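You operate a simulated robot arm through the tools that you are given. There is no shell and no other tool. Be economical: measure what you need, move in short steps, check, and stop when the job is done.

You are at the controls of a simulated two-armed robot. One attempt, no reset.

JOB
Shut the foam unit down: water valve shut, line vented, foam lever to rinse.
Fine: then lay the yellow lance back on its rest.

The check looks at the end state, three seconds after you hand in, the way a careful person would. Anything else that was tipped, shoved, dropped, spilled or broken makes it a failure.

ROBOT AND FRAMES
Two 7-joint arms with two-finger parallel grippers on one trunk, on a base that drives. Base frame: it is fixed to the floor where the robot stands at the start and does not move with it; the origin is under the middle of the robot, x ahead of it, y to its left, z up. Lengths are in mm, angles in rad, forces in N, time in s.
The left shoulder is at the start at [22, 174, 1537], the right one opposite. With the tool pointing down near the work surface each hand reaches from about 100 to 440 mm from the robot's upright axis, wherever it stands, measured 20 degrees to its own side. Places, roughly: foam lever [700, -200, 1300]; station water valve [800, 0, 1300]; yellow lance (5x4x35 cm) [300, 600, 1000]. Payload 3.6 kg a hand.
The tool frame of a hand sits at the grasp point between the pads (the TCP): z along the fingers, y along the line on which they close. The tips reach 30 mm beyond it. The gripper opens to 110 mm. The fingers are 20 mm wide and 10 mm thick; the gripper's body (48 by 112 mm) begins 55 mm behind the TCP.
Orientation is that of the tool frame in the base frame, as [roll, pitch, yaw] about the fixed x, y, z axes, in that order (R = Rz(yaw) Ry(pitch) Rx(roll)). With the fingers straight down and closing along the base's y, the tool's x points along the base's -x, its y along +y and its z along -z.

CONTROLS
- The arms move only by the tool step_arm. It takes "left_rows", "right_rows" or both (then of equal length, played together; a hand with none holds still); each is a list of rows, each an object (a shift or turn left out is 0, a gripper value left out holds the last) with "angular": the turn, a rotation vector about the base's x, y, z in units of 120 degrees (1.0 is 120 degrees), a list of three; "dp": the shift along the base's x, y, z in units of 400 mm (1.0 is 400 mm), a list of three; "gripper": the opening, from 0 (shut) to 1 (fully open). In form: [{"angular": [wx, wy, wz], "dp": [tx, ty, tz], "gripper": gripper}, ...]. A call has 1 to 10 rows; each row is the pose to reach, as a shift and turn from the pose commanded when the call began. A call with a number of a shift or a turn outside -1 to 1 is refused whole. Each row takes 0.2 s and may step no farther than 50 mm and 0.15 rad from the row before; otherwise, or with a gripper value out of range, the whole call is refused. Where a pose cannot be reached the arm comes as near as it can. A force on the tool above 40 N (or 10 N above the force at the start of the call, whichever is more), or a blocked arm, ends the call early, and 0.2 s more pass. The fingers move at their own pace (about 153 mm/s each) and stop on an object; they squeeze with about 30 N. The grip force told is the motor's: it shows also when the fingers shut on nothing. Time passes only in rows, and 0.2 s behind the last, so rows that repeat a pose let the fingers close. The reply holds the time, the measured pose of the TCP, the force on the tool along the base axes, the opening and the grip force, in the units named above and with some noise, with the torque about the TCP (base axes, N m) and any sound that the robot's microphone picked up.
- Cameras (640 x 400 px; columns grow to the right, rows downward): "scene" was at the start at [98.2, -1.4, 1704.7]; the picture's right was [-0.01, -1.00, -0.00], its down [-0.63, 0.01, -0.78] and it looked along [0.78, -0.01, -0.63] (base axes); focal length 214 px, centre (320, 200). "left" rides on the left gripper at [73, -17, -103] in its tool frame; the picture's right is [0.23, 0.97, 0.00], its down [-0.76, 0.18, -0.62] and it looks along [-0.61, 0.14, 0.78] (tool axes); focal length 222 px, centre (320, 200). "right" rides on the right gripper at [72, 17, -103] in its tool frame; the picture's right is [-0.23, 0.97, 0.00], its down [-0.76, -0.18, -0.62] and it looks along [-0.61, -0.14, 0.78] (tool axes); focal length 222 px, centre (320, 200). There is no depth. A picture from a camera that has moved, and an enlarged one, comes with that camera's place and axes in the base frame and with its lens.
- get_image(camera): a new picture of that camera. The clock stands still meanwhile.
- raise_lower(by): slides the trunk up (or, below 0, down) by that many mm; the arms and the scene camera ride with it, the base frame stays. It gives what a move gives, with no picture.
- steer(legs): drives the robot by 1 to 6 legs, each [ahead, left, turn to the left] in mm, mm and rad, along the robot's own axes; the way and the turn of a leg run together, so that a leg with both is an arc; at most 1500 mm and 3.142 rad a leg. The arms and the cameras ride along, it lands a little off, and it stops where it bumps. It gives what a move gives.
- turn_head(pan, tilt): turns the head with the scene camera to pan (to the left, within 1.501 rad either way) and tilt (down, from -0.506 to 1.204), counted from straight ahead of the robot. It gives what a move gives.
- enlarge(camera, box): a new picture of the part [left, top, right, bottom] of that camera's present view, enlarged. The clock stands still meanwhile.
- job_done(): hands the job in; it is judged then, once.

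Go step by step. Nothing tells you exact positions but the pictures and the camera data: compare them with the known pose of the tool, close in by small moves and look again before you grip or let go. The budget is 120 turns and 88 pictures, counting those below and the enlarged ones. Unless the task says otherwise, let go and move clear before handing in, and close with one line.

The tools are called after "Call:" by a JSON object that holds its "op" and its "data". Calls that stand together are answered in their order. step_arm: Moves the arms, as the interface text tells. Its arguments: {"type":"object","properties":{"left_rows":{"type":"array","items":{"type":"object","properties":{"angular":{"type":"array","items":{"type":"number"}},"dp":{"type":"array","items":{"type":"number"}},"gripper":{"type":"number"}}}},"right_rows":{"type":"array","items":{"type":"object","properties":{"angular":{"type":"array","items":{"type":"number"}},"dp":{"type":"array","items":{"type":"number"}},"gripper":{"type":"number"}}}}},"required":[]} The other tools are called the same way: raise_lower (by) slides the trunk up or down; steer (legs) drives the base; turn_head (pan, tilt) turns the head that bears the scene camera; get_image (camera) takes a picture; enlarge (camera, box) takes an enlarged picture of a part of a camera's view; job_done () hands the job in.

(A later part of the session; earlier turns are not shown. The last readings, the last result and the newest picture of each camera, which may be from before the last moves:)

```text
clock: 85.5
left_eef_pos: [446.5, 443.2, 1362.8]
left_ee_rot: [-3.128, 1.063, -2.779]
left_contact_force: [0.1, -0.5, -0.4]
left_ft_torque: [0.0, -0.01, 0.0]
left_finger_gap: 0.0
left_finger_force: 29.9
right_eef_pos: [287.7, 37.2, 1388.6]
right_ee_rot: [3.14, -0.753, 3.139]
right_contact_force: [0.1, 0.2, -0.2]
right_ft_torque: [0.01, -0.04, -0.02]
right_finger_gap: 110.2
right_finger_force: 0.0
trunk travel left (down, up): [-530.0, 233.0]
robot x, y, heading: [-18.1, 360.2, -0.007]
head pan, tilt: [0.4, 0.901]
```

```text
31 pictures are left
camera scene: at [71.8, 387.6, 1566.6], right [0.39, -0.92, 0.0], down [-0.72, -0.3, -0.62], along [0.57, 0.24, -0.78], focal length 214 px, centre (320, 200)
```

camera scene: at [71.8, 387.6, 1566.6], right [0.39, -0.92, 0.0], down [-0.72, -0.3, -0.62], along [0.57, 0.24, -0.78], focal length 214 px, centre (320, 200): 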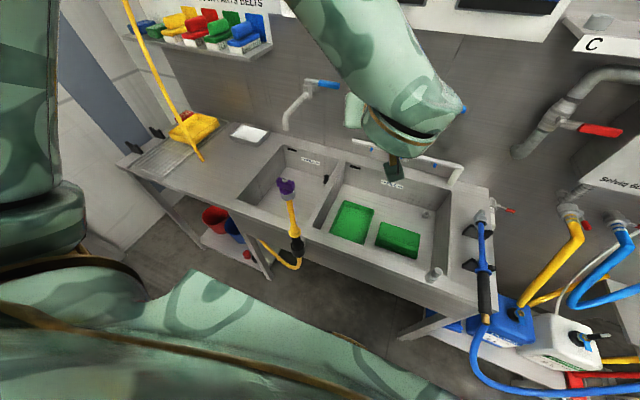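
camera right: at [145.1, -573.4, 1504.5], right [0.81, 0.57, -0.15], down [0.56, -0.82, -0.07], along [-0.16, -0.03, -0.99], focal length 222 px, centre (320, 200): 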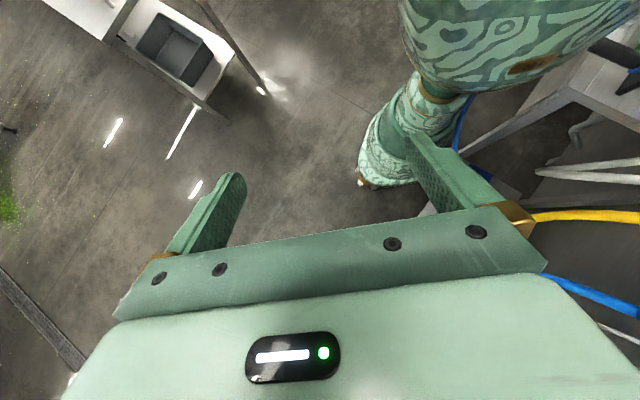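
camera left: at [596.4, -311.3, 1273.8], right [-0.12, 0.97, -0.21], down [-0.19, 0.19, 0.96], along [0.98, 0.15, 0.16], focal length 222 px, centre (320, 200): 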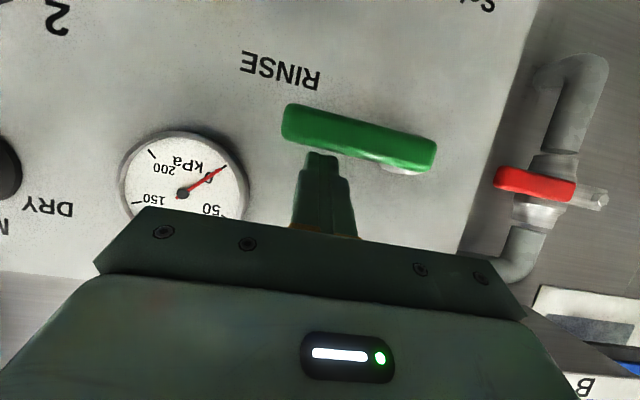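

The yellow lance stands upright at the front of the sink, with a yellow hose curling under the bench. I'll look more closely at it and at the rest.

Call:
{"op": "enlarge", "data": {"camera": "scene", "box": [200, 160, 360, 290]}}

Call:
{"op": "enlarge", "data": {"camera": "scene", "box": [100, 90, 260, 290]}}

```text
3.08 times, centred on (280, 225) of scene
camera zoom: at [71.8, 387.6, 1566.6], right [0.39, -0.92, 0.0], down [-0.72, -0.3, -0.62], along [0.57, 0.24, -0.78], focal length 660 px, centre (443, 123)
```

zoom: 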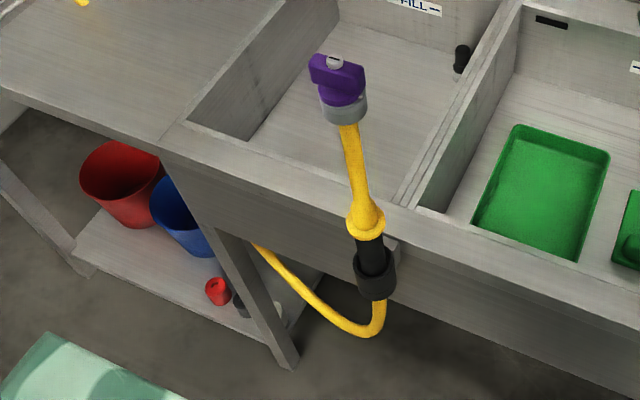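

```text
2.00 times, centred on (180, 190) of scene
camera zoom: at [71.8, 387.6, 1566.6], right [0.39, -0.92, 0.0], down [-0.72, -0.3, -0.62], along [0.57, 0.24, -0.78], focal length 429 px, centre (600, 220)
```

zoom: 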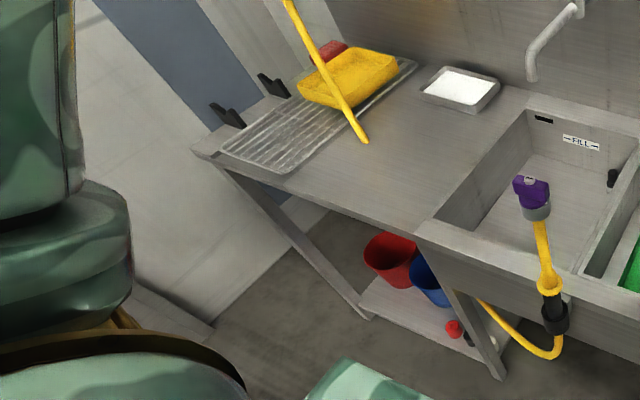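

The lance stands at about x 350, y 591: nozzle z≈1195, yellow tube z≈990–1165, black grip below, sitting in a dark ring on the sink front. I'll bring the left hand over pointing down, so its camera sees the holder.

Call:
{"op": "step_arm", "data": {"left_rows": [{"dp": [-0.07, 0.04, 0], "angular": [-0.022, 0.06, 0]}, {"dp": [-0.14, 0.08, 0], "angular": [-0.044, 0.12, 0]}, {"dp": [-0.21, 0.12, 0], "angular": [-0.066, 0.18, 0]}, {"dp": [-0.28, 0.16, 0], "angular": [-0.088, 0.24, 0]}, {"dp": [-0.35, 0.2, 0], "angular": [-0.11, 0.3, 0]}, {"dp": [-0.42, 0.25, 0], "angular": [-0.132, 0.36, 0]}, {"dp": [-0.48, 0.31, 0], "angular": [-0.154, 0.42, 0]}, {"dp": [-0.54, 0.37, 0], "angular": [-0.176, 0.475, 0]}]}}

Call:
{"op": "step_arm", "data": {"left_rows": [{"angular": [0, 0, -0.06], "gripper": 0.6}, {"angular": [0, 0, -0.12]}, {"angular": [0, 0, -0.17]}]}}

Call:
{"op": "get_image", "data": {"camera": "left"}}

```text
clock: 87.3
left_eef_pos: [230.8, 593.7, 1360.5]
left_ee_rot: [-3.134, -0.001, -2.782]
left_contact_force: [0.0, -0.3, 0.0]
left_ft_torque: [0.02, -0.01, 0.04]
left_finger_gap: 0.0
left_finger_force: 30.5
right_eef_pos: [287.1, 39.9, 1389.8]
right_ee_rot: [-3.14, -0.751, 3.137]
right_contact_force: [0.3, 0.2, 0.7]
right_ft_torque: [-0.04, -0.02, 0.0]
right_finger_gap: 110.2
right_finger_force: 0.1
trunk travel left (down, up): [-530.0, 233.0]
robot x, y, heading: [-18.7, 360.1, 0.001]
head pan, tilt: [0.4, 0.901]
```

```text
clock: 88.1
left_eef_pos: [231.0, 589.5, 1361.6]
left_ee_rot: [-3.136, 0.001, -3.139]
left_contact_force: [0.2, 0.8, -0.2]
left_ft_torque: [0.0, -0.01, 0.0]
left_finger_gap: 65.9
left_finger_force: 0.2
right_eef_pos: [287.2, 36.5, 1387.9]
right_ee_rot: [3.139, -0.753, 3.139]
right_contact_force: [-0.1, -0.6, 0.5]
right_ft_torque: [-0.02, -0.01, -0.02]
right_finger_gap: 110.2
right_finger_force: 0.0
trunk travel left (down, up): [-530.0, 233.0]
robot x, y, heading: [-20.6, 356.1, -0.002]
head pan, tilt: [0.4, 0.901]
```

```text
28 pictures are left
camera left: at [160.5, 573.8, 1464.9], right [-0.23, 0.97, -0.01], down [0.76, 0.18, 0.62], along [0.61, 0.14, -0.78], focal length 222 px, centre (320, 200)
```

left: 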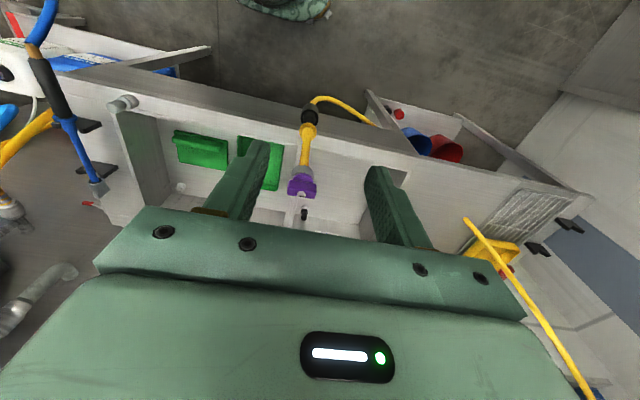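

Call:
{"op": "enlarge", "data": {"camera": "left", "box": [260, 80, 388, 160]}}

Call:
{"op": "enlarge", "data": {"camera": "left", "box": [480, 170, 608, 260]}}

```text
5.00 times, centred on (324, 120) of left
camera zoom: at [160.5, 573.8, 1464.9], right [-0.23, 0.97, -0.01], down [0.76, 0.18, 0.62], along [0.61, 0.14, -0.78], focal length 1111 px, centre (300, 600)
```

zoom: 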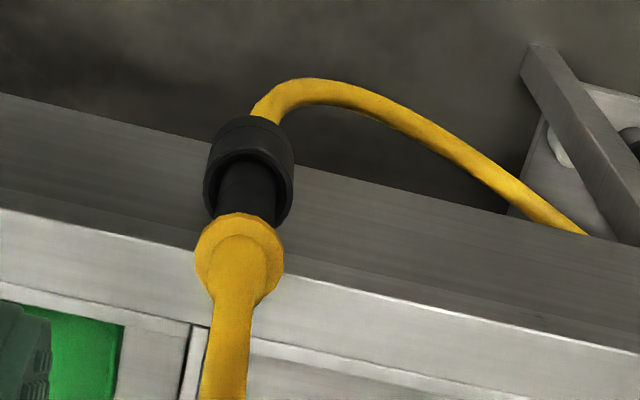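

```text
4.44 times, centred on (544, 215) of left
camera zoom: at [160.5, 573.8, 1464.9], right [-0.23, 0.97, -0.01], down [0.76, 0.18, 0.62], along [0.61, 0.14, -0.78], focal length 987 px, centre (-676, 133)
```

zoom: 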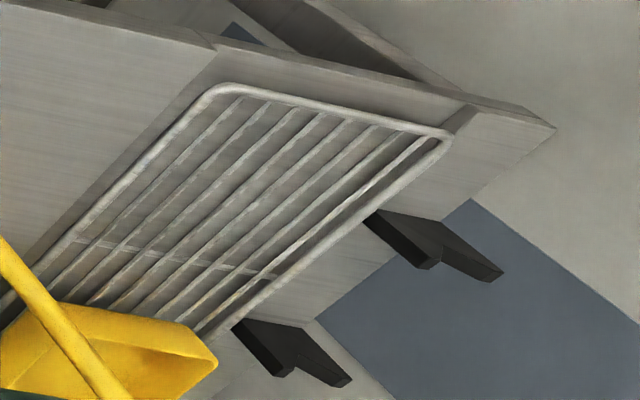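

The lance grip sits in a ring cup with the hose out of the bottom, and I place the rest's cradles at about [508, 1570, 895] and [640, 1553, 900]. Next I lower the trunk, back off a little, and turn the hand level in front of the yellow tube.

Call:
{"op": "steer", "data": {"legs": [[-120, 0, 0]]}}

Call:
{"op": "raise_lower", "data": {"by": -300}}

Call:
{"op": "step_arm", "data": {"left_rows": [{"angular": [0, -0.07, 0], "dp": [0.04, 0, 0.0]}, {"angular": [0, -0.14, 0], "dp": [0.08, 0, 0.01]}, {"angular": [0, -0.21, 0], "dp": [0.12, 0, 0.02]}, {"angular": [0, -0.28, 0], "dp": [0.16, 0, 0.03]}, {"angular": [0, -0.35, 0], "dp": [0.2, 0, 0.04]}, {"angular": [0, -0.42, 0], "dp": [0.24, 0, 0.04]}, {"angular": [0, -0.49, 0], "dp": [0.28, 0, 0.04]}, {"angular": [0, -0.56, 0], "dp": [0.32, 0, 0.04]}, {"angular": [0, -0.63, 0], "dp": [0.36, 0, 0.04]}, {"angular": [0, -0.69, 0], "dp": [0.4, 0, 0.04]}]}}

Call:
{"op": "get_image", "data": {"camera": "left"}}

Call:
{"op": "get_image", "data": {"camera": "scene"}}

```text
clock: 89.3
left_eef_pos: [112.8, 591.1, 1361.8]
left_ee_rot: [-3.136, 0.001, -3.141]
left_contact_force: [-0.6, -0.1, -0.4]
left_ft_torque: [0.0, -0.01, 0.01]
left_finger_gap: 66.1
left_finger_force: 0.0
right_eef_pos: [168.3, 38.8, 1388.3]
right_ee_rot: [3.139, -0.755, 3.138]
right_contact_force: [-0.3, -0.7, 0.3]
right_ft_torque: [0.0, -0.02, -0.01]
right_finger_gap: 109.9
right_finger_force: 0.0
trunk travel left (down, up): [-530.0, 233.0]
robot x, y, heading: [-135.5, 357.8, 0.003]
head pan, tilt: [0.4, 0.901]
```

```text
clock: 92.3
left_eef_pos: [154.8, 590.7, 1029.0]
left_ee_rot: [-3.136, -0.146, -3.138]
left_contact_force: [-1.3, 0.4, -0.6]
left_ft_torque: [-0.03, -0.01, 0.03]
left_finger_gap: 66.0
left_finger_force: 0.0
right_eef_pos: [167.1, 38.2, 1089.8]
right_ee_rot: [3.141, -0.752, 3.139]
right_contact_force: [0.5, -0.4, -0.1]
right_ft_torque: [0.0, -0.03, 0.02]
right_finger_gap: 109.9
right_finger_force: 0.1
trunk travel left (down, up): [-230.0, 533.0]
robot x, y, heading: [-135.3, 358.6, -0.003]
head pan, tilt: [0.4, 0.901]
```

```text
clock: 94.3
left_eef_pos: [362.2, 525.0, 1090.7]
left_ee_rot: [-2.825, 1.122, -3.026]
left_contact_force: [-0.2, 51.6, 8.1]
left_ft_torque: [1.01, 0.69, -0.53]
left_finger_gap: 90.4
left_finger_force: 23.8
left hand out of reach, approached as far as the arm can: row 1, 2, 3, 4, 5, 6, 7, 8, 9
right_eef_pos: [169.3, 48.3, 1091.6]
right_ee_rot: [-3.133, -0.754, 3.139]
right_contact_force: [0.1, 0.4, 1.0]
right_ft_torque: [-0.03, 0.01, 0.02]
right_finger_gap: 110.0
right_finger_force: 0.0
trunk travel left (down, up): [-230.0, 533.0]
robot x, y, heading: [-135.8, 359.2, 0.005]
head pan, tilt: [0.4, 0.901]
stopped in row 9 (left hand): the force on the tool passed its limit at 99 N (the readings are from after the stop); the commanded pose is now the measured one
```

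```text
25 pictures are left
camera left: at [238.0, 524.8, 1069.7], right [0.07, 0.94, -0.34], down [-0.2, 0.34, 0.92], along [0.98, 0.01, 0.21], focal length 222 px, centre (320, 200)
```

left: 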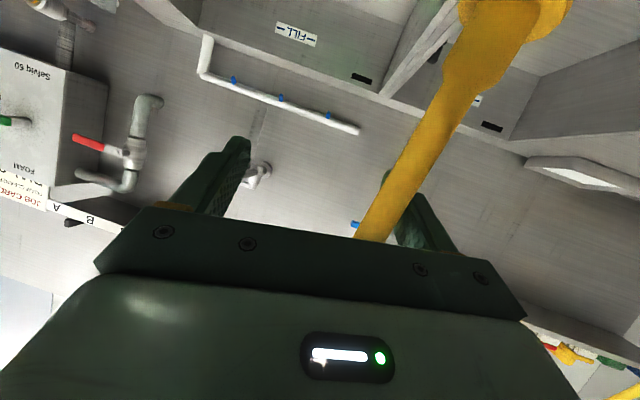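

```text
24 pictures are left
camera scene: at [43.9, 399.5, 1262.2], right [0.39, -0.92, 0.01], down [-0.72, -0.31, -0.62], along [0.57, 0.24, -0.79], focal length 214 px, centre (320, 200)
```

scene: 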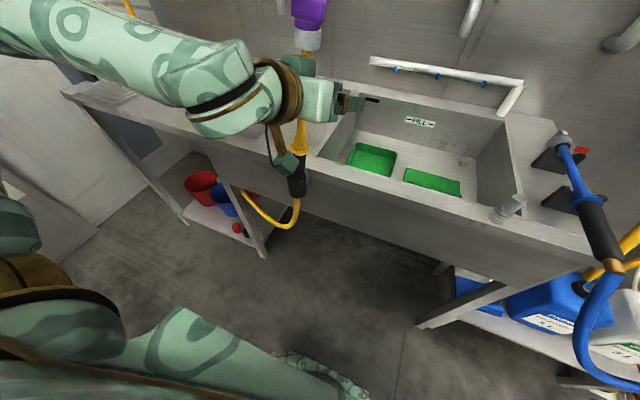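

Lowering the trunk shifted the arm's shape more than expected. The hand swung past, and its left finger is now pulling on the lance tube, which is between the fingers. I'll ease back to the left at once so the tube is centred and unloaded.

Call:
{"op": "step_arm", "data": {"left_rows": [{"dp": [0, 0.03, 0]}, {"dp": [0, 0.06, 0]}, {"dp": [0, 0.09, 0]}, {"dp": [0, 0.12, 0]}]}}

Call:
{"op": "get_image", "data": {"camera": "left"}}

Call:
{"op": "enlarge", "data": {"camera": "scene", "box": [230, 0, 390, 240]}}

```text
clock: 95.3
left_eef_pos: [364.1, 554.3, 1091.4]
left_ee_rot: [-2.848, 1.128, -3.069]
left_contact_force: [-0.9, 0.7, -0.2]
left_ft_torque: [0.0, 0.0, 0.01]
left_finger_gap: 65.9
left_finger_force: 0.1
left hand out of reach, approached as far as the arm can: row 3, 4
right_eef_pos: [167.6, 39.2, 1089.5]
right_ee_rot: [3.141, -0.753, 3.139]
right_contact_force: [0.0, 0.6, 0.0]
right_ft_torque: [0.01, 0.01, 0.01]
right_finger_gap: 110.0
right_finger_force: 0.1
trunk travel left (down, up): [-230.0, 533.0]
robot x, y, heading: [-136.0, 360.8, -0.004]
head pan, tilt: [0.4, 0.901]
```

```text
23 pictures are left
camera left: at [241.3, 559.5, 1071.3], right [0.09, 0.94, -0.33], down [-0.19, 0.34, 0.92], along [0.98, -0.02, 0.21], focal length 222 px, centre (320, 200)
```

left: 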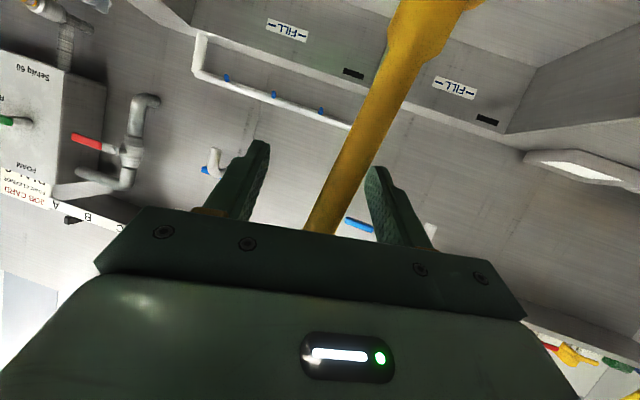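

```text
1.67 times, centred on (310, 120) of scene
camera zoom: at [44.6, 388.7, 1262.3], right [0.39, -0.92, 0.0], down [-0.72, -0.3, -0.62], along [0.57, 0.24, -0.78], focal length 358 px, centre (337, 333)
```

zoom: 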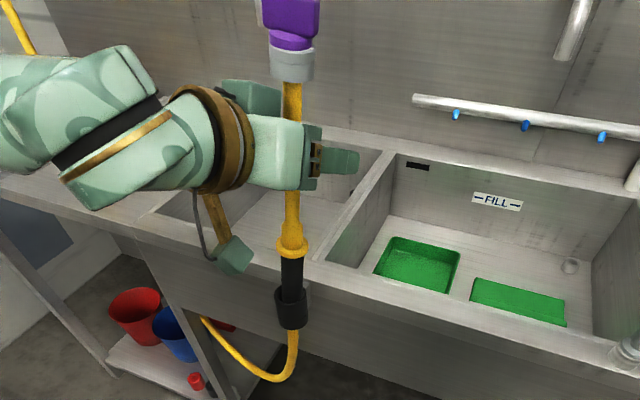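

The tube is unloaded, upright, still in its cup, and within about 8 mm of the centre between the pads. I'll close on it now.

Call:
{"op": "step_arm", "data": {"left_rows": [{"gripper": 0.4}, {"gripper": 0.25}, {"gripper": 0}, {"gripper": 0}, {"gripper": 0}]}}

Call:
{"op": "get_image", "data": {"camera": "left"}}

```text
clock: 96.5
left_eef_pos: [365.4, 557.5, 1091.6]
left_ee_rot: [-2.849, 1.126, -3.067]
left_contact_force: [1.8, 10.4, 0.7]
left_ft_torque: [0.98, -0.23, -0.42]
left_finger_gap: 26.1
left_finger_force: 29.4
right_eef_pos: [169.1, 40.1, 1087.9]
right_ee_rot: [-3.141, -0.754, 3.141]
right_contact_force: [-0.2, -0.7, -0.3]
right_ft_torque: [0.0, 0.0, 0.0]
right_finger_gap: 110.2
right_finger_force: 0.0
trunk travel left (down, up): [-230.0, 533.0]
robot x, y, heading: [-135.9, 359.5, 0.002]
head pan, tilt: [0.4, 0.901]
```

```text
21 pictures are left
camera left: at [241.3, 561.5, 1070.9], right [0.08, 0.94, -0.33], down [-0.19, 0.34, 0.92], along [0.98, -0.02, 0.21], focal length 222 px, centre (320, 200)
```

left: 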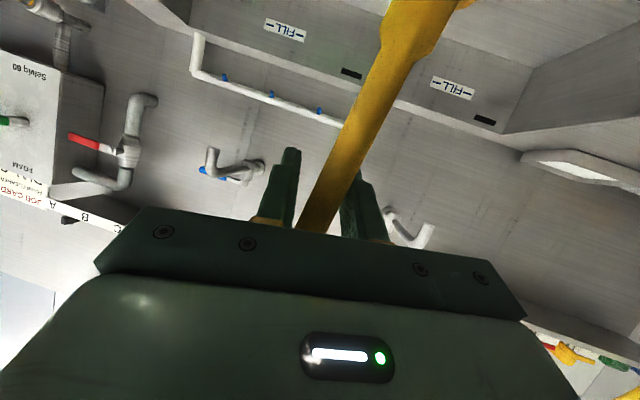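

The grip holds at 26 mm on the tube. I'll lift straight up gently and watch the forces.

Call:
{"op": "step_arm", "data": {"left_rows": [{"dp": [0, 0, 0.04]}, {"dp": [0, 0, 0.08]}, {"dp": [0, 0, 0.12]}, {"dp": [0, 0, 0.16]}, {"dp": [0, 0, 0.2]}]}}

Call:
{"op": "enlarge", "data": {"camera": "scene", "box": [210, 0, 390, 240]}}

```text
clock: 97.7
left_eef_pos: [364.9, 556.9, 1172.6]
left_ee_rot: [-2.85, 1.124, -3.066]
left_contact_force: [-0.3, -0.5, -2.6]
left_ft_torque: [-0.02, -0.06, 0.02]
left_finger_gap: 20.2
left_finger_force: 30.0
right_eef_pos: [169.6, 38.7, 1089.7]
right_ee_rot: [3.138, -0.753, 3.139]
right_contact_force: [-0.8, -0.1, -0.3]
right_ft_torque: [0.0, 0.01, 0.0]
right_finger_gap: 110.1
right_finger_force: 0.0
trunk travel left (down, up): [-230.0, 533.0]
robot x, y, heading: [-136.5, 360.0, -0.003]
head pan, tilt: [0.4, 0.901]
```

```text
1.67 times, centred on (300, 120) of scene
camera zoom: at [44.9, 388.5, 1262.2], right [0.39, -0.92, 0.0], down [-0.72, -0.3, -0.62], along [0.57, 0.24, -0.78], focal length 358 px, centre (353, 333)
```

zoom: 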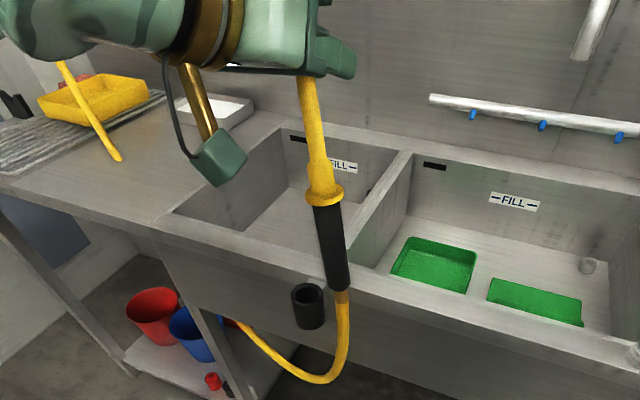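

The lance came out of its cup cleanly, with the hose free, and weighs only about 3 N. Before driving left I'll check that side of the room.

Call:
{"op": "turn_head", "data": {"pan": 1.1, "tilt": 0.55}}

Call:
{"op": "get_image", "data": {"camera": "scene"}}

```text
clock: 98.8
left_eef_pos: [366.4, 557.2, 1172.0]
left_ee_rot: [-2.85, 1.126, -3.065]
left_contact_force: [0.4, -0.4, -2.5]
left_ft_torque: [0.03, -0.05, 0.0]
left_finger_gap: 20.0
left_finger_force: 30.1
right_eef_pos: [170.0, 39.4, 1089.1]
right_ee_rot: [3.14, -0.754, 3.14]
right_contact_force: [-0.2, -0.4, 0.8]
right_ft_torque: [-0.03, 0.01, 0.01]
right_finger_gap: 110.1
right_finger_force: 0.0
trunk travel left (down, up): [-230.0, 533.0]
robot x, y, heading: [-138.7, 359.2, 0.005]
head pan, tilt: [1.1, 0.55]
```

```text
19 pictures are left
camera scene: at [16.1, 439.1, 1291.5], right [0.89, -0.45, 0.0], down [-0.24, -0.47, -0.85], along [0.39, 0.76, -0.52], focal length 214 px, centre (320, 200)
```

scene: 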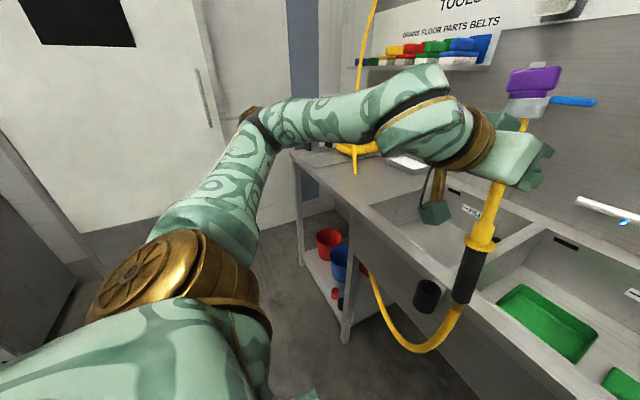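

The left side is open, with the wall beyond y≈2300, and the leaning yellow stick is well clear of the rest. I'll tuck the right hand back and drive left along the bench with the lance upright.

Call:
{"op": "step_arm", "data": {"right_rows": [{"dp": [-0.1, 0, 0.05]}, {"dp": [-0.2, 0, 0.1]}, {"dp": [-0.3, 0, 0.15]}]}}

Call:
{"op": "steer", "data": {"legs": [[0, 500, 0]]}}

Call:
{"op": "get_image", "data": {"camera": "scene"}}

```text
clock: 99.5
left_eef_pos: [363.4, 556.1, 1172.9]
left_ee_rot: [-2.849, 1.129, -3.068]
left_contact_force: [-0.4, 0.1, -1.2]
left_ft_torque: [-0.02, -0.04, 0.02]
left_finger_gap: 19.9
left_finger_force: 30.0
right_eef_pos: [44.2, 38.9, 1148.3]
right_ee_rot: [3.138, -0.751, 3.14]
right_contact_force: [-0.8, 0.1, 0.5]
right_ft_torque: [-0.01, -0.01, 0.01]
right_finger_gap: 109.9
right_finger_force: 0.1
trunk travel left (down, up): [-230.0, 533.0]
robot x, y, heading: [-135.8, 361.0, 0.002]
head pan, tilt: [1.1, 0.55]
```

```text
clock: 102.5
left_eef_pos: [365.5, 1056.5, 1172.1]
left_ee_rot: [-2.849, 1.125, -3.068]
left_contact_force: [1.2, 0.1, -1.6]
left_ft_torque: [-0.01, -0.06, -0.01]
left_finger_gap: 20.1
left_finger_force: 30.0
right_eef_pos: [46.5, 538.7, 1147.2]
right_ee_rot: [3.14, -0.755, 3.138]
right_contact_force: [0.3, 0.9, -0.9]
right_ft_torque: [-0.02, 0.01, 0.02]
right_finger_gap: 110.2
right_finger_force: 0.1
trunk travel left (down, up): [-230.0, 533.0]
robot x, y, heading: [-135.9, 856.9, -0.004]
head pan, tilt: [1.1, 0.55]
```

```text
18 pictures are left
camera scene: at [16.7, 938.8, 1291.5], right [0.89, -0.46, 0.0], down [-0.24, -0.47, -0.85], along [0.39, 0.76, -0.52], focal length 214 px, centre (320, 200)
```

scene: 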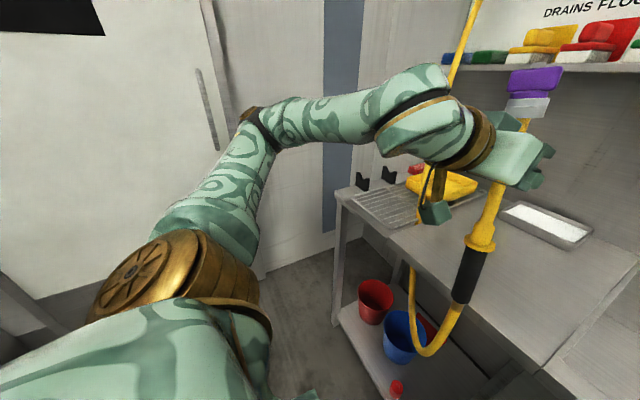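

The hose follows easily and the two V-cradles are clearly visible at the bench end. I'll continue to beside the rest.

Call:
{"op": "steer", "data": {"legs": [[0, 510, 0]]}}

Call:
{"op": "turn_head", "data": {"pan": 0.35, "tilt": 0.7}}

Call:
{"op": "get_image", "data": {"camera": "scene"}}

```text
clock: 105.5
left_eef_pos: [361.5, 1580.3, 1172.6]
left_ee_rot: [-2.85, 1.126, -3.059]
left_contact_force: [-0.2, 0.6, -1.4]
left_ft_torque: [0.05, -0.05, 0.05]
left_finger_gap: 19.8
left_finger_force: 30.0
right_eef_pos: [48.7, 1058.7, 1149.5]
right_ee_rot: [-3.141, -0.755, -3.137]
right_contact_force: [0.1, -0.5, 0.2]
right_ft_torque: [-0.02, 0.03, 0.02]
right_finger_gap: 110.1
right_finger_force: 0.1
trunk travel left (down, up): [-230.0, 533.0]
robot x, y, heading: [-136.0, 1379.4, 0.007]
head pan, tilt: [1.1, 0.55]
```

```text
clock: 106.6
left_eef_pos: [362.6, 1579.2, 1171.3]
left_ee_rot: [-2.85, 1.125, -3.058]
left_contact_force: [-0.9, -0.5, -2.2]
left_ft_torque: [-0.02, -0.06, 0.0]
left_finger_gap: 19.7
left_finger_force: 29.4
right_eef_pos: [47.8, 1059.5, 1147.7]
right_ee_rot: [3.141, -0.754, -3.137]
right_contact_force: [-1.0, 0.8, -1.0]
right_ft_torque: [-0.02, 0.02, -0.04]
right_finger_gap: 109.9
right_finger_force: 0.1
trunk travel left (down, up): [-230.0, 533.0]
robot x, y, heading: [-137.6, 1378.9, 0.005]
head pan, tilt: [0.351, 0.7]
```

```text
17 pictures are left
camera scene: at [54.0, 1408.5, 1278.4], right [0.35, -0.94, 0.0], down [-0.6, -0.23, -0.76], along [0.72, 0.27, -0.64], focal length 214 px, centre (320, 200)
```

scene: 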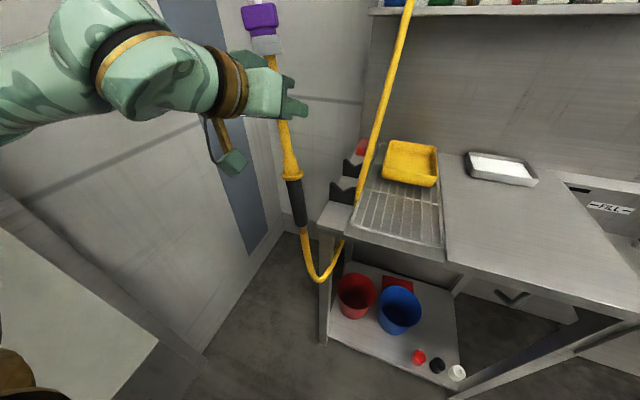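

All views now agree on the cradles at about [489, 1510, 932] and [622, 1515, 930]. I'll zoom in on the V shape and on the lance in the hand.

Call:
{"op": "enlarge", "data": {"camera": "scene", "box": [300, 130, 396, 220]}}

Call:
{"op": "enlarge", "data": {"camera": "scene", "box": [220, 0, 340, 240]}}

```text
4.44 times, centred on (348, 175) of scene
camera zoom: at [54.0, 1408.5, 1278.4], right [0.35, -0.94, 0.0], down [-0.6, -0.23, -0.76], along [0.72, 0.27, -0.64], focal length 953 px, centre (196, 311)
```

zoom: 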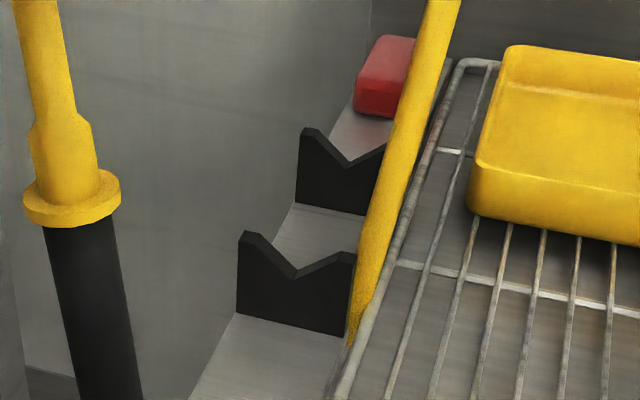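

```text
1.67 times, centred on (280, 120) of scene
camera zoom: at [54.0, 1408.5, 1278.4], right [0.35, -0.94, 0.0], down [-0.6, -0.23, -0.76], along [0.72, 0.27, -0.64], focal length 358 px, centre (387, 333)
```

zoom: 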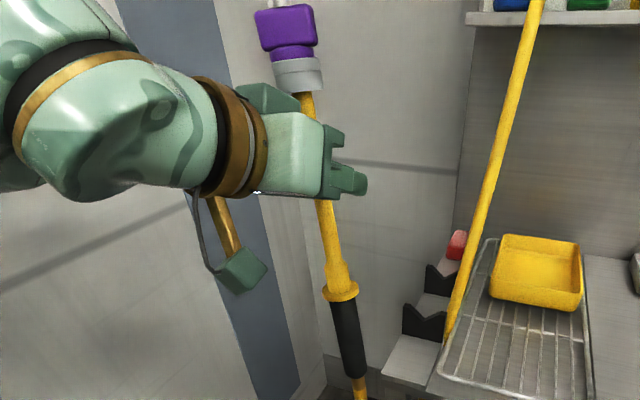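

The V notches have their vertices at about [489, 1508, 936] and [622, 1510, 936] on the bench. The leaning yellow stick now appears close to the front cradle, so I need to see whether the hose has touched it.

Call:
{"op": "enlarge", "data": {"camera": "scene", "box": [290, 170, 418, 290]}}

Call:
{"op": "get_image", "data": {"camera": "left"}}

```text
3.33 times, centred on (354, 230) of scene
camera zoom: at [54.0, 1408.5, 1278.4], right [0.35, -0.94, 0.0], down [-0.6, -0.23, -0.76], along [0.72, 0.27, -0.64], focal length 715 px, centre (207, 100)
```

zoom: 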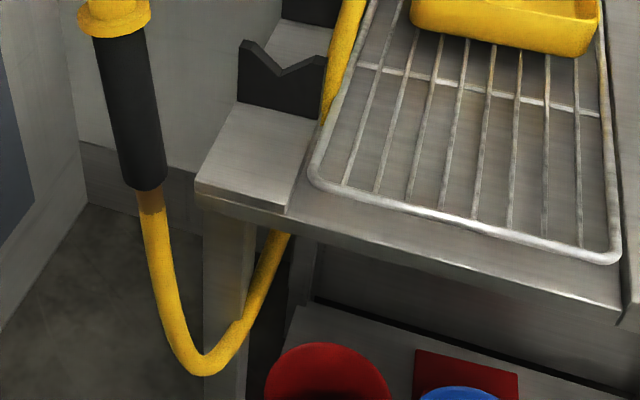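

```text
13 pictures are left
camera left: at [239.3, 1582.2, 1151.2], right [0.08, 0.94, -0.33], down [-0.19, 0.33, 0.92], along [0.98, -0.01, 0.21], focal length 222 px, centre (320, 200)
```

left: 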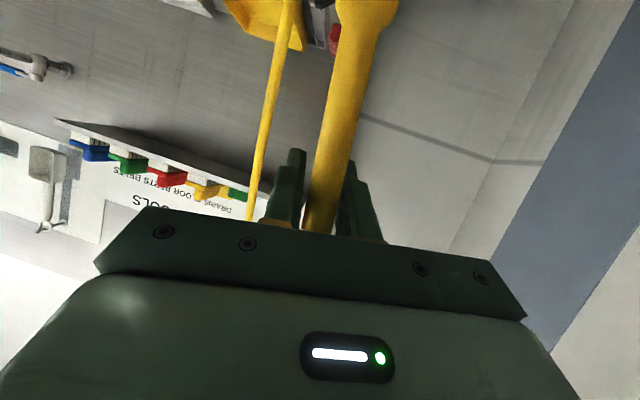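

The "stick" is the lance's own supply hose hanging from above, since it lines up exactly with the loop, so nothing was disturbed. Now I'll turn the lance from upright to level, nozzle toward the wall, while drawing it back clear of the bench.

Call:
{"op": "step_arm", "data": {"left_rows": [{"angular": [0.0102, 0.0672, 0.0018], "dp": [-0.03, 0, 0]}, {"angular": [0.0204, 0.1344, 0.0035], "dp": [-0.06, 0, 0]}, {"angular": [0.0307, 0.2016, 0.0053], "dp": [-0.09, 0, -0.02]}, {"angular": [0.0409, 0.2688, 0.0071], "dp": [-0.12, 0, -0.05]}, {"angular": [0.0511, 0.336, 0.0088], "dp": [-0.15, 0, -0.09]}, {"angular": [0.0613, 0.4032, 0.0106], "dp": [-0.18, 0, -0.13]}, {"angular": [0.0715, 0.4704, 0.0124], "dp": [-0.21, 0, -0.18]}, {"angular": [0.0817, 0.5376, 0.0141], "dp": [-0.24, 0, -0.23]}, {"angular": [0.092, 0.6048, 0.0159], "dp": [-0.27, 0, -0.28]}, {"angular": [0.1022, 0.672, 0.0177], "dp": [-0.3, 0, -0.33]}]}}

Call:
{"op": "step_arm", "data": {"left_rows": [{"angular": [0.0062, 0.0409, 0.001], "dp": [-0.02, 0, -0.03]}, {"angular": [0.0124, 0.0817, 0.002], "dp": [-0.03, 0, -0.05]}]}}

Call:
{"op": "get_image", "data": {"camera": "scene"}}

```text
clock: 108.8
left_eef_pos: [244.5, 1580.4, 1038.2]
left_ee_rot: [-3.114, -0.286, 3.126]
left_contact_force: [0.7, 0.0, -1.4]
left_ft_torque: [-0.02, -0.05, -0.01]
left_finger_gap: 19.9
left_finger_force: 30.8
right_eef_pos: [49.2, 1060.2, 1148.8]
right_ee_rot: [-3.141, -0.755, -3.135]
right_contact_force: [0.6, -0.1, -0.6]
right_ft_torque: [-0.03, 0.05, -0.02]
right_finger_gap: 109.8
right_finger_force: 0.1
trunk travel left (down, up): [-230.0, 533.0]
robot x, y, heading: [-139.5, 1377.6, 0.01]
head pan, tilt: [0.351, 0.7]
```

```text
clock: 109.4
left_eef_pos: [232.3, 1579.3, 1019.0]
left_ee_rot: [-3.139, -0.458, 3.138]
left_contact_force: [0.0, 0.3, -2.0]
left_ft_torque: [-0.01, -0.04, 0.02]
left_finger_gap: 20.0
left_finger_force: 30.2
right_eef_pos: [48.2, 1059.5, 1147.9]
right_ee_rot: [3.139, -0.755, -3.136]
right_contact_force: [-0.3, 0.0, 0.0]
right_ft_torque: [0.0, 0.01, 0.02]
right_finger_gap: 109.7
right_finger_force: 0.1
trunk travel left (down, up): [-230.0, 533.0]
robot x, y, heading: [-138.3, 1374.3, 0.009]
head pan, tilt: [0.351, 0.7]
```

```text
12 pictures are left
camera scene: at [54.2, 1408.3, 1278.3], right [0.35, -0.94, 0.0], down [-0.6, -0.23, -0.76], along [0.72, 0.27, -0.64], focal length 214 px, centre (320, 200)
```

scene: 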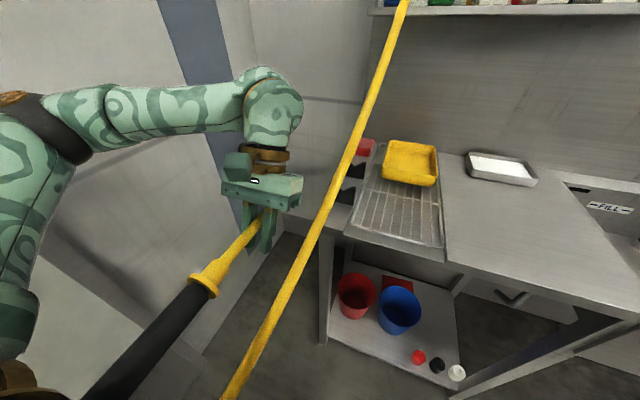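

The lance is nearly level, its nozzle about 8° low and its axis along x. I'll trim the pitch and drive in so the lance hovers over the cradles.

Call:
{"op": "step_arm", "data": {"left_rows": [{"angular": [0, -0.035, 0], "dp": [0, 0, 0.02]}, {"angular": [0, -0.067, 0], "dp": [0, 0, 0.04]}]}}

Call:
{"op": "steer", "data": {"legs": [[0, -66, 0], [300, 0, 0]]}}

Call:
{"op": "turn_head", "data": {"pan": 0.2, "tilt": 0.75}}

Call:
{"op": "get_image", "data": {"camera": "scene"}}

Call:
{"op": "get_image", "data": {"camera": "left"}}

```text
clock: 110.0
left_eef_pos: [228.7, 1578.4, 1035.3]
left_ee_rot: [-3.141, -0.315, 3.141]
left_contact_force: [-0.3, -0.1, -2.2]
left_ft_torque: [0.02, -0.07, 0.0]
left_finger_gap: 20.0
left_finger_force: 30.5
right_eef_pos: [48.2, 1059.7, 1148.9]
right_ee_rot: [3.141, -0.755, -3.136]
right_contact_force: [-0.9, 1.7, 0.7]
right_ft_torque: [-0.04, -0.04, 0.01]
right_finger_gap: 110.0
right_finger_force: 0.1
trunk travel left (down, up): [-230.0, 533.0]
robot x, y, heading: [-138.6, 1375.8, 0.01]
head pan, tilt: [0.351, 0.7]
```

```text
clock: 112.8
left_eef_pos: [523.1, 1517.5, 1034.9]
left_ee_rot: [-3.141, -0.314, -3.139]
left_contact_force: [-0.8, 0.1, -3.4]
left_ft_torque: [-0.02, -0.1, 0.0]
left_finger_gap: 20.0
left_finger_force: 29.6
right_eef_pos: [342.5, 995.8, 1148.1]
right_ee_rot: [3.14, -0.755, -3.134]
right_contact_force: [-0.8, -0.4, 0.1]
right_ft_torque: [0.02, -0.01, 0.01]
right_finger_gap: 110.0
right_finger_force: 0.0
trunk travel left (down, up): [-230.0, 533.0]
robot x, y, heading: [157.7, 1315.7, 0.008]
head pan, tilt: [0.351, 0.7]
stopped in leg 2: the robot was blocked; the commanded pose is now the measured one
```

```text
clock: 113.5
left_eef_pos: [524.4, 1518.0, 1035.8]
left_ee_rot: [-3.141, -0.315, -3.14]
left_contact_force: [0.8, -0.1, -1.6]
left_ft_torque: [0.04, -0.05, -0.01]
left_finger_gap: 19.8
left_finger_force: 30.2
right_eef_pos: [342.8, 996.9, 1149.1]
right_ee_rot: [3.14, -0.754, -3.13]
right_contact_force: [0.3, 0.0, 1.0]
right_ft_torque: [-0.01, 0.01, 0.02]
right_finger_gap: 109.9
right_finger_force: 0.0
trunk travel left (down, up): [-230.0, 533.0]
robot x, y, heading: [156.8, 1319.4, 0.012]
head pan, tilt: [0.201, 0.75]
```

```text
11 pictures are left
camera scene: at [349.2, 1333.4, 1274.1], right [0.21, -0.98, 0.0], down [-0.67, -0.14, -0.73], along [0.71, 0.15, -0.68], focal length 214 px, centre (320, 200)
```

scene: 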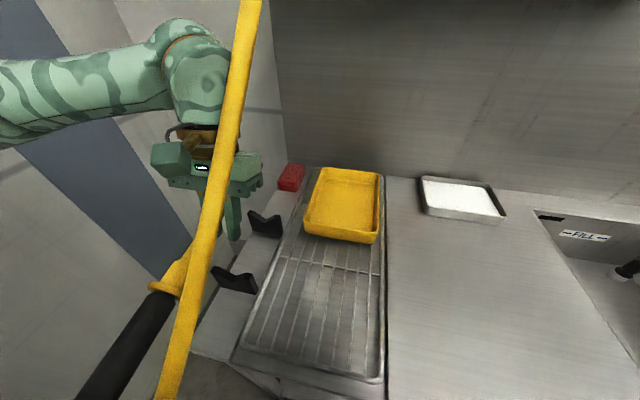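

```text
10 pictures are left
camera left: at [489.0, 1499.9, 1155.8], right [-0.22, 0.97, 0.07], down [0.92, 0.18, 0.36], along [0.33, 0.14, -0.93], focal length 222 px, centre (320, 200)
```

left: 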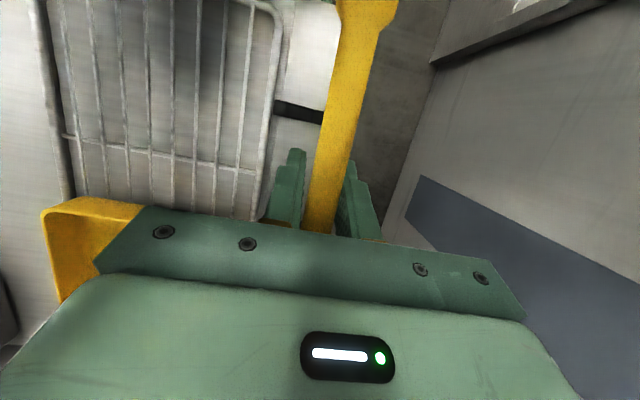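

The base just touched the bench front, so I'll back it off 15 mm. The lance is level, at z≈1049 and y≈1519; it needs to go 38 mm further in, 12 mm right and about 100 mm down onto the cradles.

Call:
{"op": "steer", "data": {"legs": [[-15, 0, 0]]}}

Call:
{"op": "step_arm", "data": {"left_rows": [{"dp": [0.05, -0.015, 0]}, {"dp": [0.1, -0.03, 0]}, {"dp": [0.13, -0.03, -0.04]}, {"dp": [0.13, -0.03, -0.09]}, {"dp": [0.13, -0.03, -0.14]}]}}

Call:
{"op": "get_image", "data": {"camera": "left"}}

Call:
{"op": "enlarge", "data": {"camera": "scene", "box": [130, 150, 330, 350]}}

```text
clock: 114.2
left_eef_pos: [508.5, 1517.8, 1035.7]
left_ee_rot: [-3.139, -0.314, -3.136]
left_contact_force: [-0.8, 0.5, -2.3]
left_ft_torque: [0.01, -0.12, 0.0]
left_finger_gap: 20.1
left_finger_force: 29.9
right_eef_pos: [327.2, 996.8, 1148.6]
right_ee_rot: [3.139, -0.753, -3.13]
right_contact_force: [-0.3, 0.9, -0.6]
right_ft_torque: [-0.03, -0.02, 0.01]
right_finger_gap: 110.0
right_finger_force: 0.1
trunk travel left (down, up): [-230.0, 533.0]
robot x, y, heading: [140.3, 1313.8, 0.009]
head pan, tilt: [0.201, 0.75]
```

```text
clock: 115.5
left_eef_pos: [561.9, 1504.1, 978.0]
left_ee_rot: [-3.138, -0.315, -3.139]
left_contact_force: [-0.5, -0.4, -2.5]
left_ft_torque: [0.02, -0.06, 0.02]
left_finger_gap: 19.9
left_finger_force: 29.9
right_eef_pos: [327.4, 996.7, 1147.6]
right_ee_rot: [3.14, -0.753, -3.131]
right_contact_force: [0.7, 0.3, 1.1]
right_ft_torque: [0.0, -0.04, -0.03]
right_finger_gap: 109.5
right_finger_force: 0.0
trunk travel left (down, up): [-230.0, 533.0]
robot x, y, heading: [141.4, 1311.0, 0.008]
head pan, tilt: [0.201, 0.75]
```

```text
9 pictures are left
camera left: at [526.7, 1487.2, 1098.5], right [-0.22, 0.97, 0.07], down [0.92, 0.18, 0.36], along [0.33, 0.14, -0.93], focal length 222 px, centre (320, 200)
```

left: 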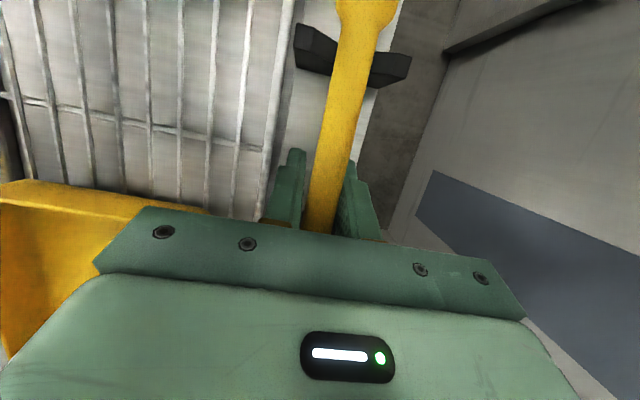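

```text
2.00 times, centred on (230, 250) of scene
camera zoom: at [334.1, 1333.3, 1274.0], right [0.21, -0.98, 0.0], down [-0.67, -0.14, -0.73], along [0.71, 0.15, -0.68], focal length 429 px, centre (500, 100)
```

zoom: 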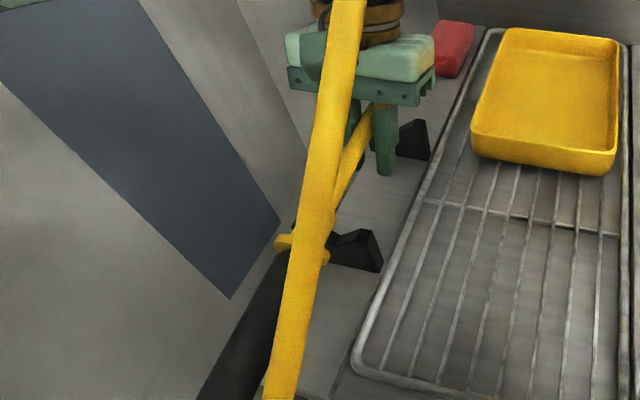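

The tube is over both notches, about 4 mm to the right of centre. I'll shift 4 mm left and 6 mm back, then lower most of the way.

Call:
{"op": "step_arm", "data": {"left_rows": [{"dp": [-0.015, 0.01, 0]}, {"dp": [-0.015, 0.01, -0.04]}, {"dp": [-0.015, 0.01, -0.07]}, {"dp": [-0.015, 0.01, -0.085]}, {"dp": [-0.015, 0.01, -0.095]}]}}

Call:
{"op": "get_image", "data": {"camera": "left"}}

```text
clock: 116.7
left_eef_pos: [554.0, 1509.2, 940.4]
left_ee_rot: [-3.141, -0.315, -3.138]
left_contact_force: [0.0, 0.1, -2.8]
left_ft_torque: [-0.05, -0.08, -0.02]
left_finger_gap: 20.0
left_finger_force: 30.2
right_eef_pos: [327.3, 996.7, 1148.1]
right_ee_rot: [3.141, -0.756, -3.129]
right_contact_force: [0.4, 0.2, -0.2]
right_ft_torque: [0.01, -0.03, 0.0]
right_finger_gap: 109.9
right_finger_force: 0.0
trunk travel left (down, up): [-230.0, 533.0]
robot x, y, heading: [137.3, 1314.4, 0.013]
head pan, tilt: [0.201, 0.75]
```

```text
7 pictures are left
camera left: at [519.5, 1491.6, 1061.1], right [-0.22, 0.97, 0.07], down [0.92, 0.18, 0.36], along [0.33, 0.14, -0.93], focal length 222 px, centre (320, 200)
```

left: 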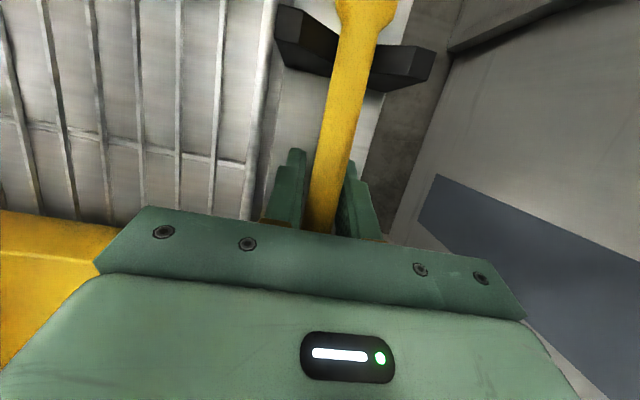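

Centred over the notch. I'll lower in 2 mm steps until the weight is taken, minding the fingertips above the bench.

Call:
{"op": "step_arm", "data": {"left_rows": [{"dp": [0, 0, -0.005]}, {"dp": [0, 0, -0.01]}, {"dp": [0, 0, -0.0125]}]}}

```text
clock: 117.5
left_eef_pos: [554.4, 1509.2, 937.5]
left_ee_rot: [-3.138, -0.313, -3.139]
left_contact_force: [5.4, 1.6, 12.2]
left_ft_torque: [-0.06, 1.03, -0.02]
left_finger_gap: 20.2
left_finger_force: 30.4
right_eef_pos: [327.1, 996.3, 1147.6]
right_ee_rot: [3.139, -0.753, -3.129]
right_contact_force: [0.5, -0.7, -1.2]
right_ft_torque: [0.01, 0.0, 0.0]
right_finger_gap: 110.1
right_finger_force: 0.0
trunk travel left (down, up): [-230.0, 533.0]
robot x, y, heading: [141.6, 1311.5, 0.006]
head pan, tilt: [0.201, 0.75]
```

The front cradle has taken load and the rear not yet, as the pitch torque shows. I'll tip the nozzle down slightly until both cradles share it.

Call:
{"op": "step_arm", "data": {"left_rows": [{"angular": [0, 0.01, 0]}, {"angular": [0, 0.02, 0]}]}}

Call:
{"op": "get_image", "data": {"camera": "scene"}}

```text
clock: 118.0
left_eef_pos: [553.8, 1509.0, 935.5]
left_ee_rot: [-3.139, -0.358, -3.137]
left_contact_force: [0.3, 0.1, -3.0]
left_ft_torque: [-0.01, -0.07, -0.01]
left_finger_gap: 19.8
left_finger_force: 30.3
right_eef_pos: [328.8, 997.2, 1148.5]
right_ee_rot: [3.14, -0.754, -3.131]
right_contact_force: [-0.6, 0.2, 0.5]
right_ft_torque: [0.0, -0.03, 0.01]
right_finger_gap: 110.0
right_finger_force: 0.1
trunk travel left (down, up): [-230.0, 533.0]
robot x, y, heading: [140.7, 1311.8, 0.013]
head pan, tilt: [0.201, 0.75]
```

```text
6 pictures are left
camera scene: at [333.7, 1333.2, 1274.0], right [0.21, -0.98, 0.0], down [-0.67, -0.14, -0.73], along [0.71, 0.15, -0.68], focal length 214 px, centre (320, 200)
```

scene: 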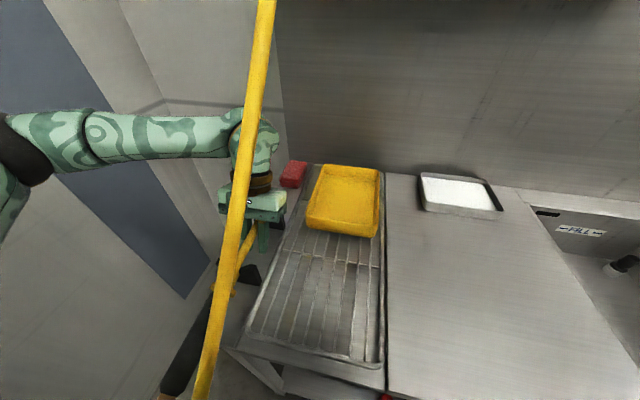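

Call:
{"op": "step_arm", "data": {"left_rows": [{"dp": [0, 0, -0.0025]}, {"dp": [0, 0, -0.005]}, {"dp": [0, 0, -0.0075]}]}}

```text
clock: 118.8
left_eef_pos: [554.0, 1507.8, 933.3]
left_ee_rot: [-3.138, -0.358, -3.138]
left_contact_force: [1.5, 4.9, 6.8]
left_ft_torque: [-0.06, 0.65, -0.29]
left_finger_gap: 19.8
left_finger_force: 30.1
right_eef_pos: [327.9, 997.6, 1148.4]
right_ee_rot: [3.138, -0.754, -3.132]
right_contact_force: [0.5, 1.2, -0.1]
right_ft_torque: [0.01, 0.01, -0.02]
right_finger_gap: 110.0
right_finger_force: 0.1
trunk travel left (down, up): [-230.0, 533.0]
robot x, y, heading: [138.3, 1317.1, 0.008]
head pan, tilt: [0.201, 0.75]
```

Call:
{"op": "step_arm", "data": {"left_rows": [{"angular": [0, 0.01, 0]}, {"angular": [0, 0.02, 0]}, {"angular": [0, 0.03, 0]}]}}

Call:
{"op": "get_image", "data": {"camera": "left"}}

```text
clock: 119.7
left_eef_pos: [555.4, 1508.4, 933.3]
left_ee_rot: [-3.14, -0.421, -3.138]
left_contact_force: [0.2, -0.2, -2.3]
left_ft_torque: [-0.01, -0.06, 0.02]
left_finger_gap: 20.2
left_finger_force: 29.9
right_eef_pos: [328.4, 996.5, 1147.6]
right_ee_rot: [3.141, -0.754, -3.131]
right_contact_force: [-0.2, 0.2, 1.4]
right_ft_torque: [0.01, 0.0, 0.01]
right_finger_gap: 110.2
right_finger_force: 0.0
trunk travel left (down, up): [-230.0, 533.0]
robot x, y, heading: [142.3, 1313.6, 0.012]
head pan, tilt: [0.201, 0.75]
```

```text
5 pictures are left
camera left: at [532.7, 1491.5, 1056.6], right [-0.21, 0.97, 0.09], down [0.95, 0.18, 0.26], along [0.23, 0.14, -0.96], focal length 222 px, centre (320, 200)
```

left: 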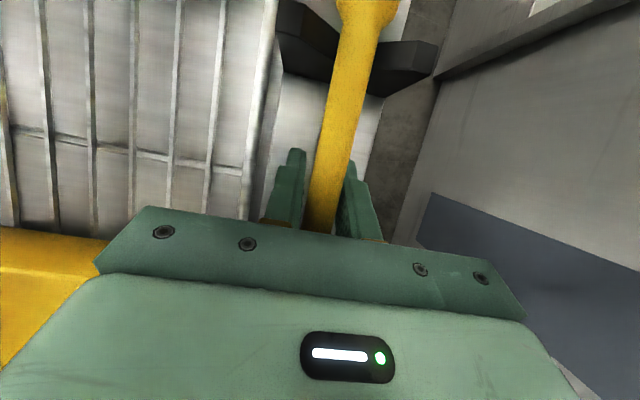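

Call:
{"op": "step_arm", "data": {"left_rows": [{"dp": [0, 0, -0.0025]}, {"dp": [0, 0, -0.005]}, {"dp": [0, 0, -0.0075]}]}}

```text
clock: 120.5
left_eef_pos: [553.7, 1508.6, 931.4]
left_ee_rot: [-3.14, -0.419, -3.137]
left_contact_force: [2.4, 0.7, 13.5]
left_ft_torque: [0.22, -0.52, -0.26]
left_finger_gap: 20.3
left_finger_force: 30.6
right_eef_pos: [328.4, 997.2, 1148.6]
right_ee_rot: [3.14, -0.752, -3.132]
right_contact_force: [0.1, 0.6, 0.4]
right_ft_torque: [0.02, 0.03, 0.0]
right_finger_gap: 110.1
right_finger_force: 0.0
trunk travel left (down, up): [-230.0, 533.0]
robot x, y, heading: [138.0, 1312.9, 0.008]
head pan, tilt: [0.201, 0.75]
```

Both cradles now bear the lance. I'll open just enough to free the tube, staying clear of the drain rack.

Call:
{"op": "step_arm", "data": {"left_rows": [{"gripper": 0.25}, {"gripper": 0.33}, {"gripper": 0.34}, {"gripper": 0.34}]}}

Call:
{"op": "get_image", "data": {"camera": "left"}}

```text
clock: 121.5
left_eef_pos: [554.5, 1507.0, 932.3]
left_ee_rot: [3.14, -0.418, -3.138]
left_contact_force: [5.6, -17.0, 18.7]
left_ft_torque: [-0.34, -0.08, -0.05]
left_finger_gap: 30.4
left_finger_force: 0.1
right_eef_pos: [327.2, 992.4, 1148.4]
right_ee_rot: [3.136, -0.753, -3.13]
right_contact_force: [0.4, 0.0, 0.1]
right_ft_torque: [0.03, 0.0, -0.02]
right_finger_gap: 109.7
right_finger_force: 0.1
trunk travel left (down, up): [-230.0, 533.0]
robot x, y, heading: [138.1, 1311.7, 0.013]
head pan, tilt: [0.201, 0.75]
```

```text
4 pictures are left
camera left: at [532.0, 1488.9, 1055.2], right [-0.21, 0.97, 0.09], down [0.95, 0.18, 0.26], along [0.24, 0.14, -0.96], focal length 222 px, centre (320, 200)
```

left: 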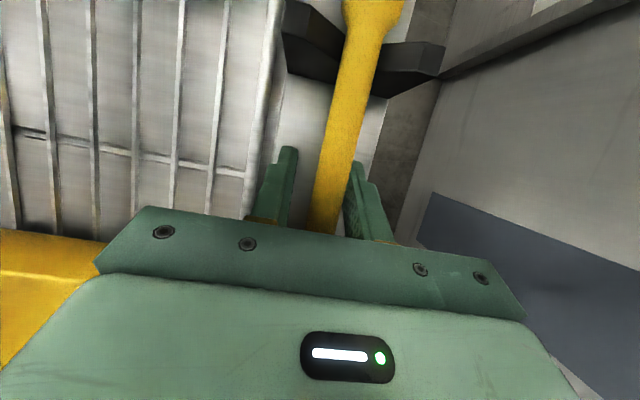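

The fingers have let go of the tube, though the tips are pressing lightly on the bench. I'll raise a few millimetres and let the opening settle.

Call:
{"op": "step_arm", "data": {"left_rows": [{"dp": [0, 0, 0.005], "gripper": 0.34}, {"dp": [0, 0, 0.01], "gripper": 0.34}, {"dp": [0, 0, 0.01], "gripper": 0.36}]}}

```text
clock: 122.2
left_eef_pos: [555.0, 1508.9, 933.5]
left_ee_rot: [-3.138, -0.422, -3.137]
left_contact_force: [0.5, 0.0, -0.7]
left_ft_torque: [-0.03, -0.04, -0.01]
left_finger_gap: 39.3
left_finger_force: 0.1
right_eef_pos: [328.4, 996.6, 1148.4]
right_ee_rot: [3.14, -0.754, -3.132]
right_contact_force: [0.9, 1.1, -0.1]
right_ft_torque: [-0.03, 0.01, 0.02]
right_finger_gap: 109.8
right_finger_force: 0.2
trunk travel left (down, up): [-230.0, 533.0]
robot x, y, heading: [139.8, 1313.1, 0.009]
head pan, tilt: [0.201, 0.75]
```

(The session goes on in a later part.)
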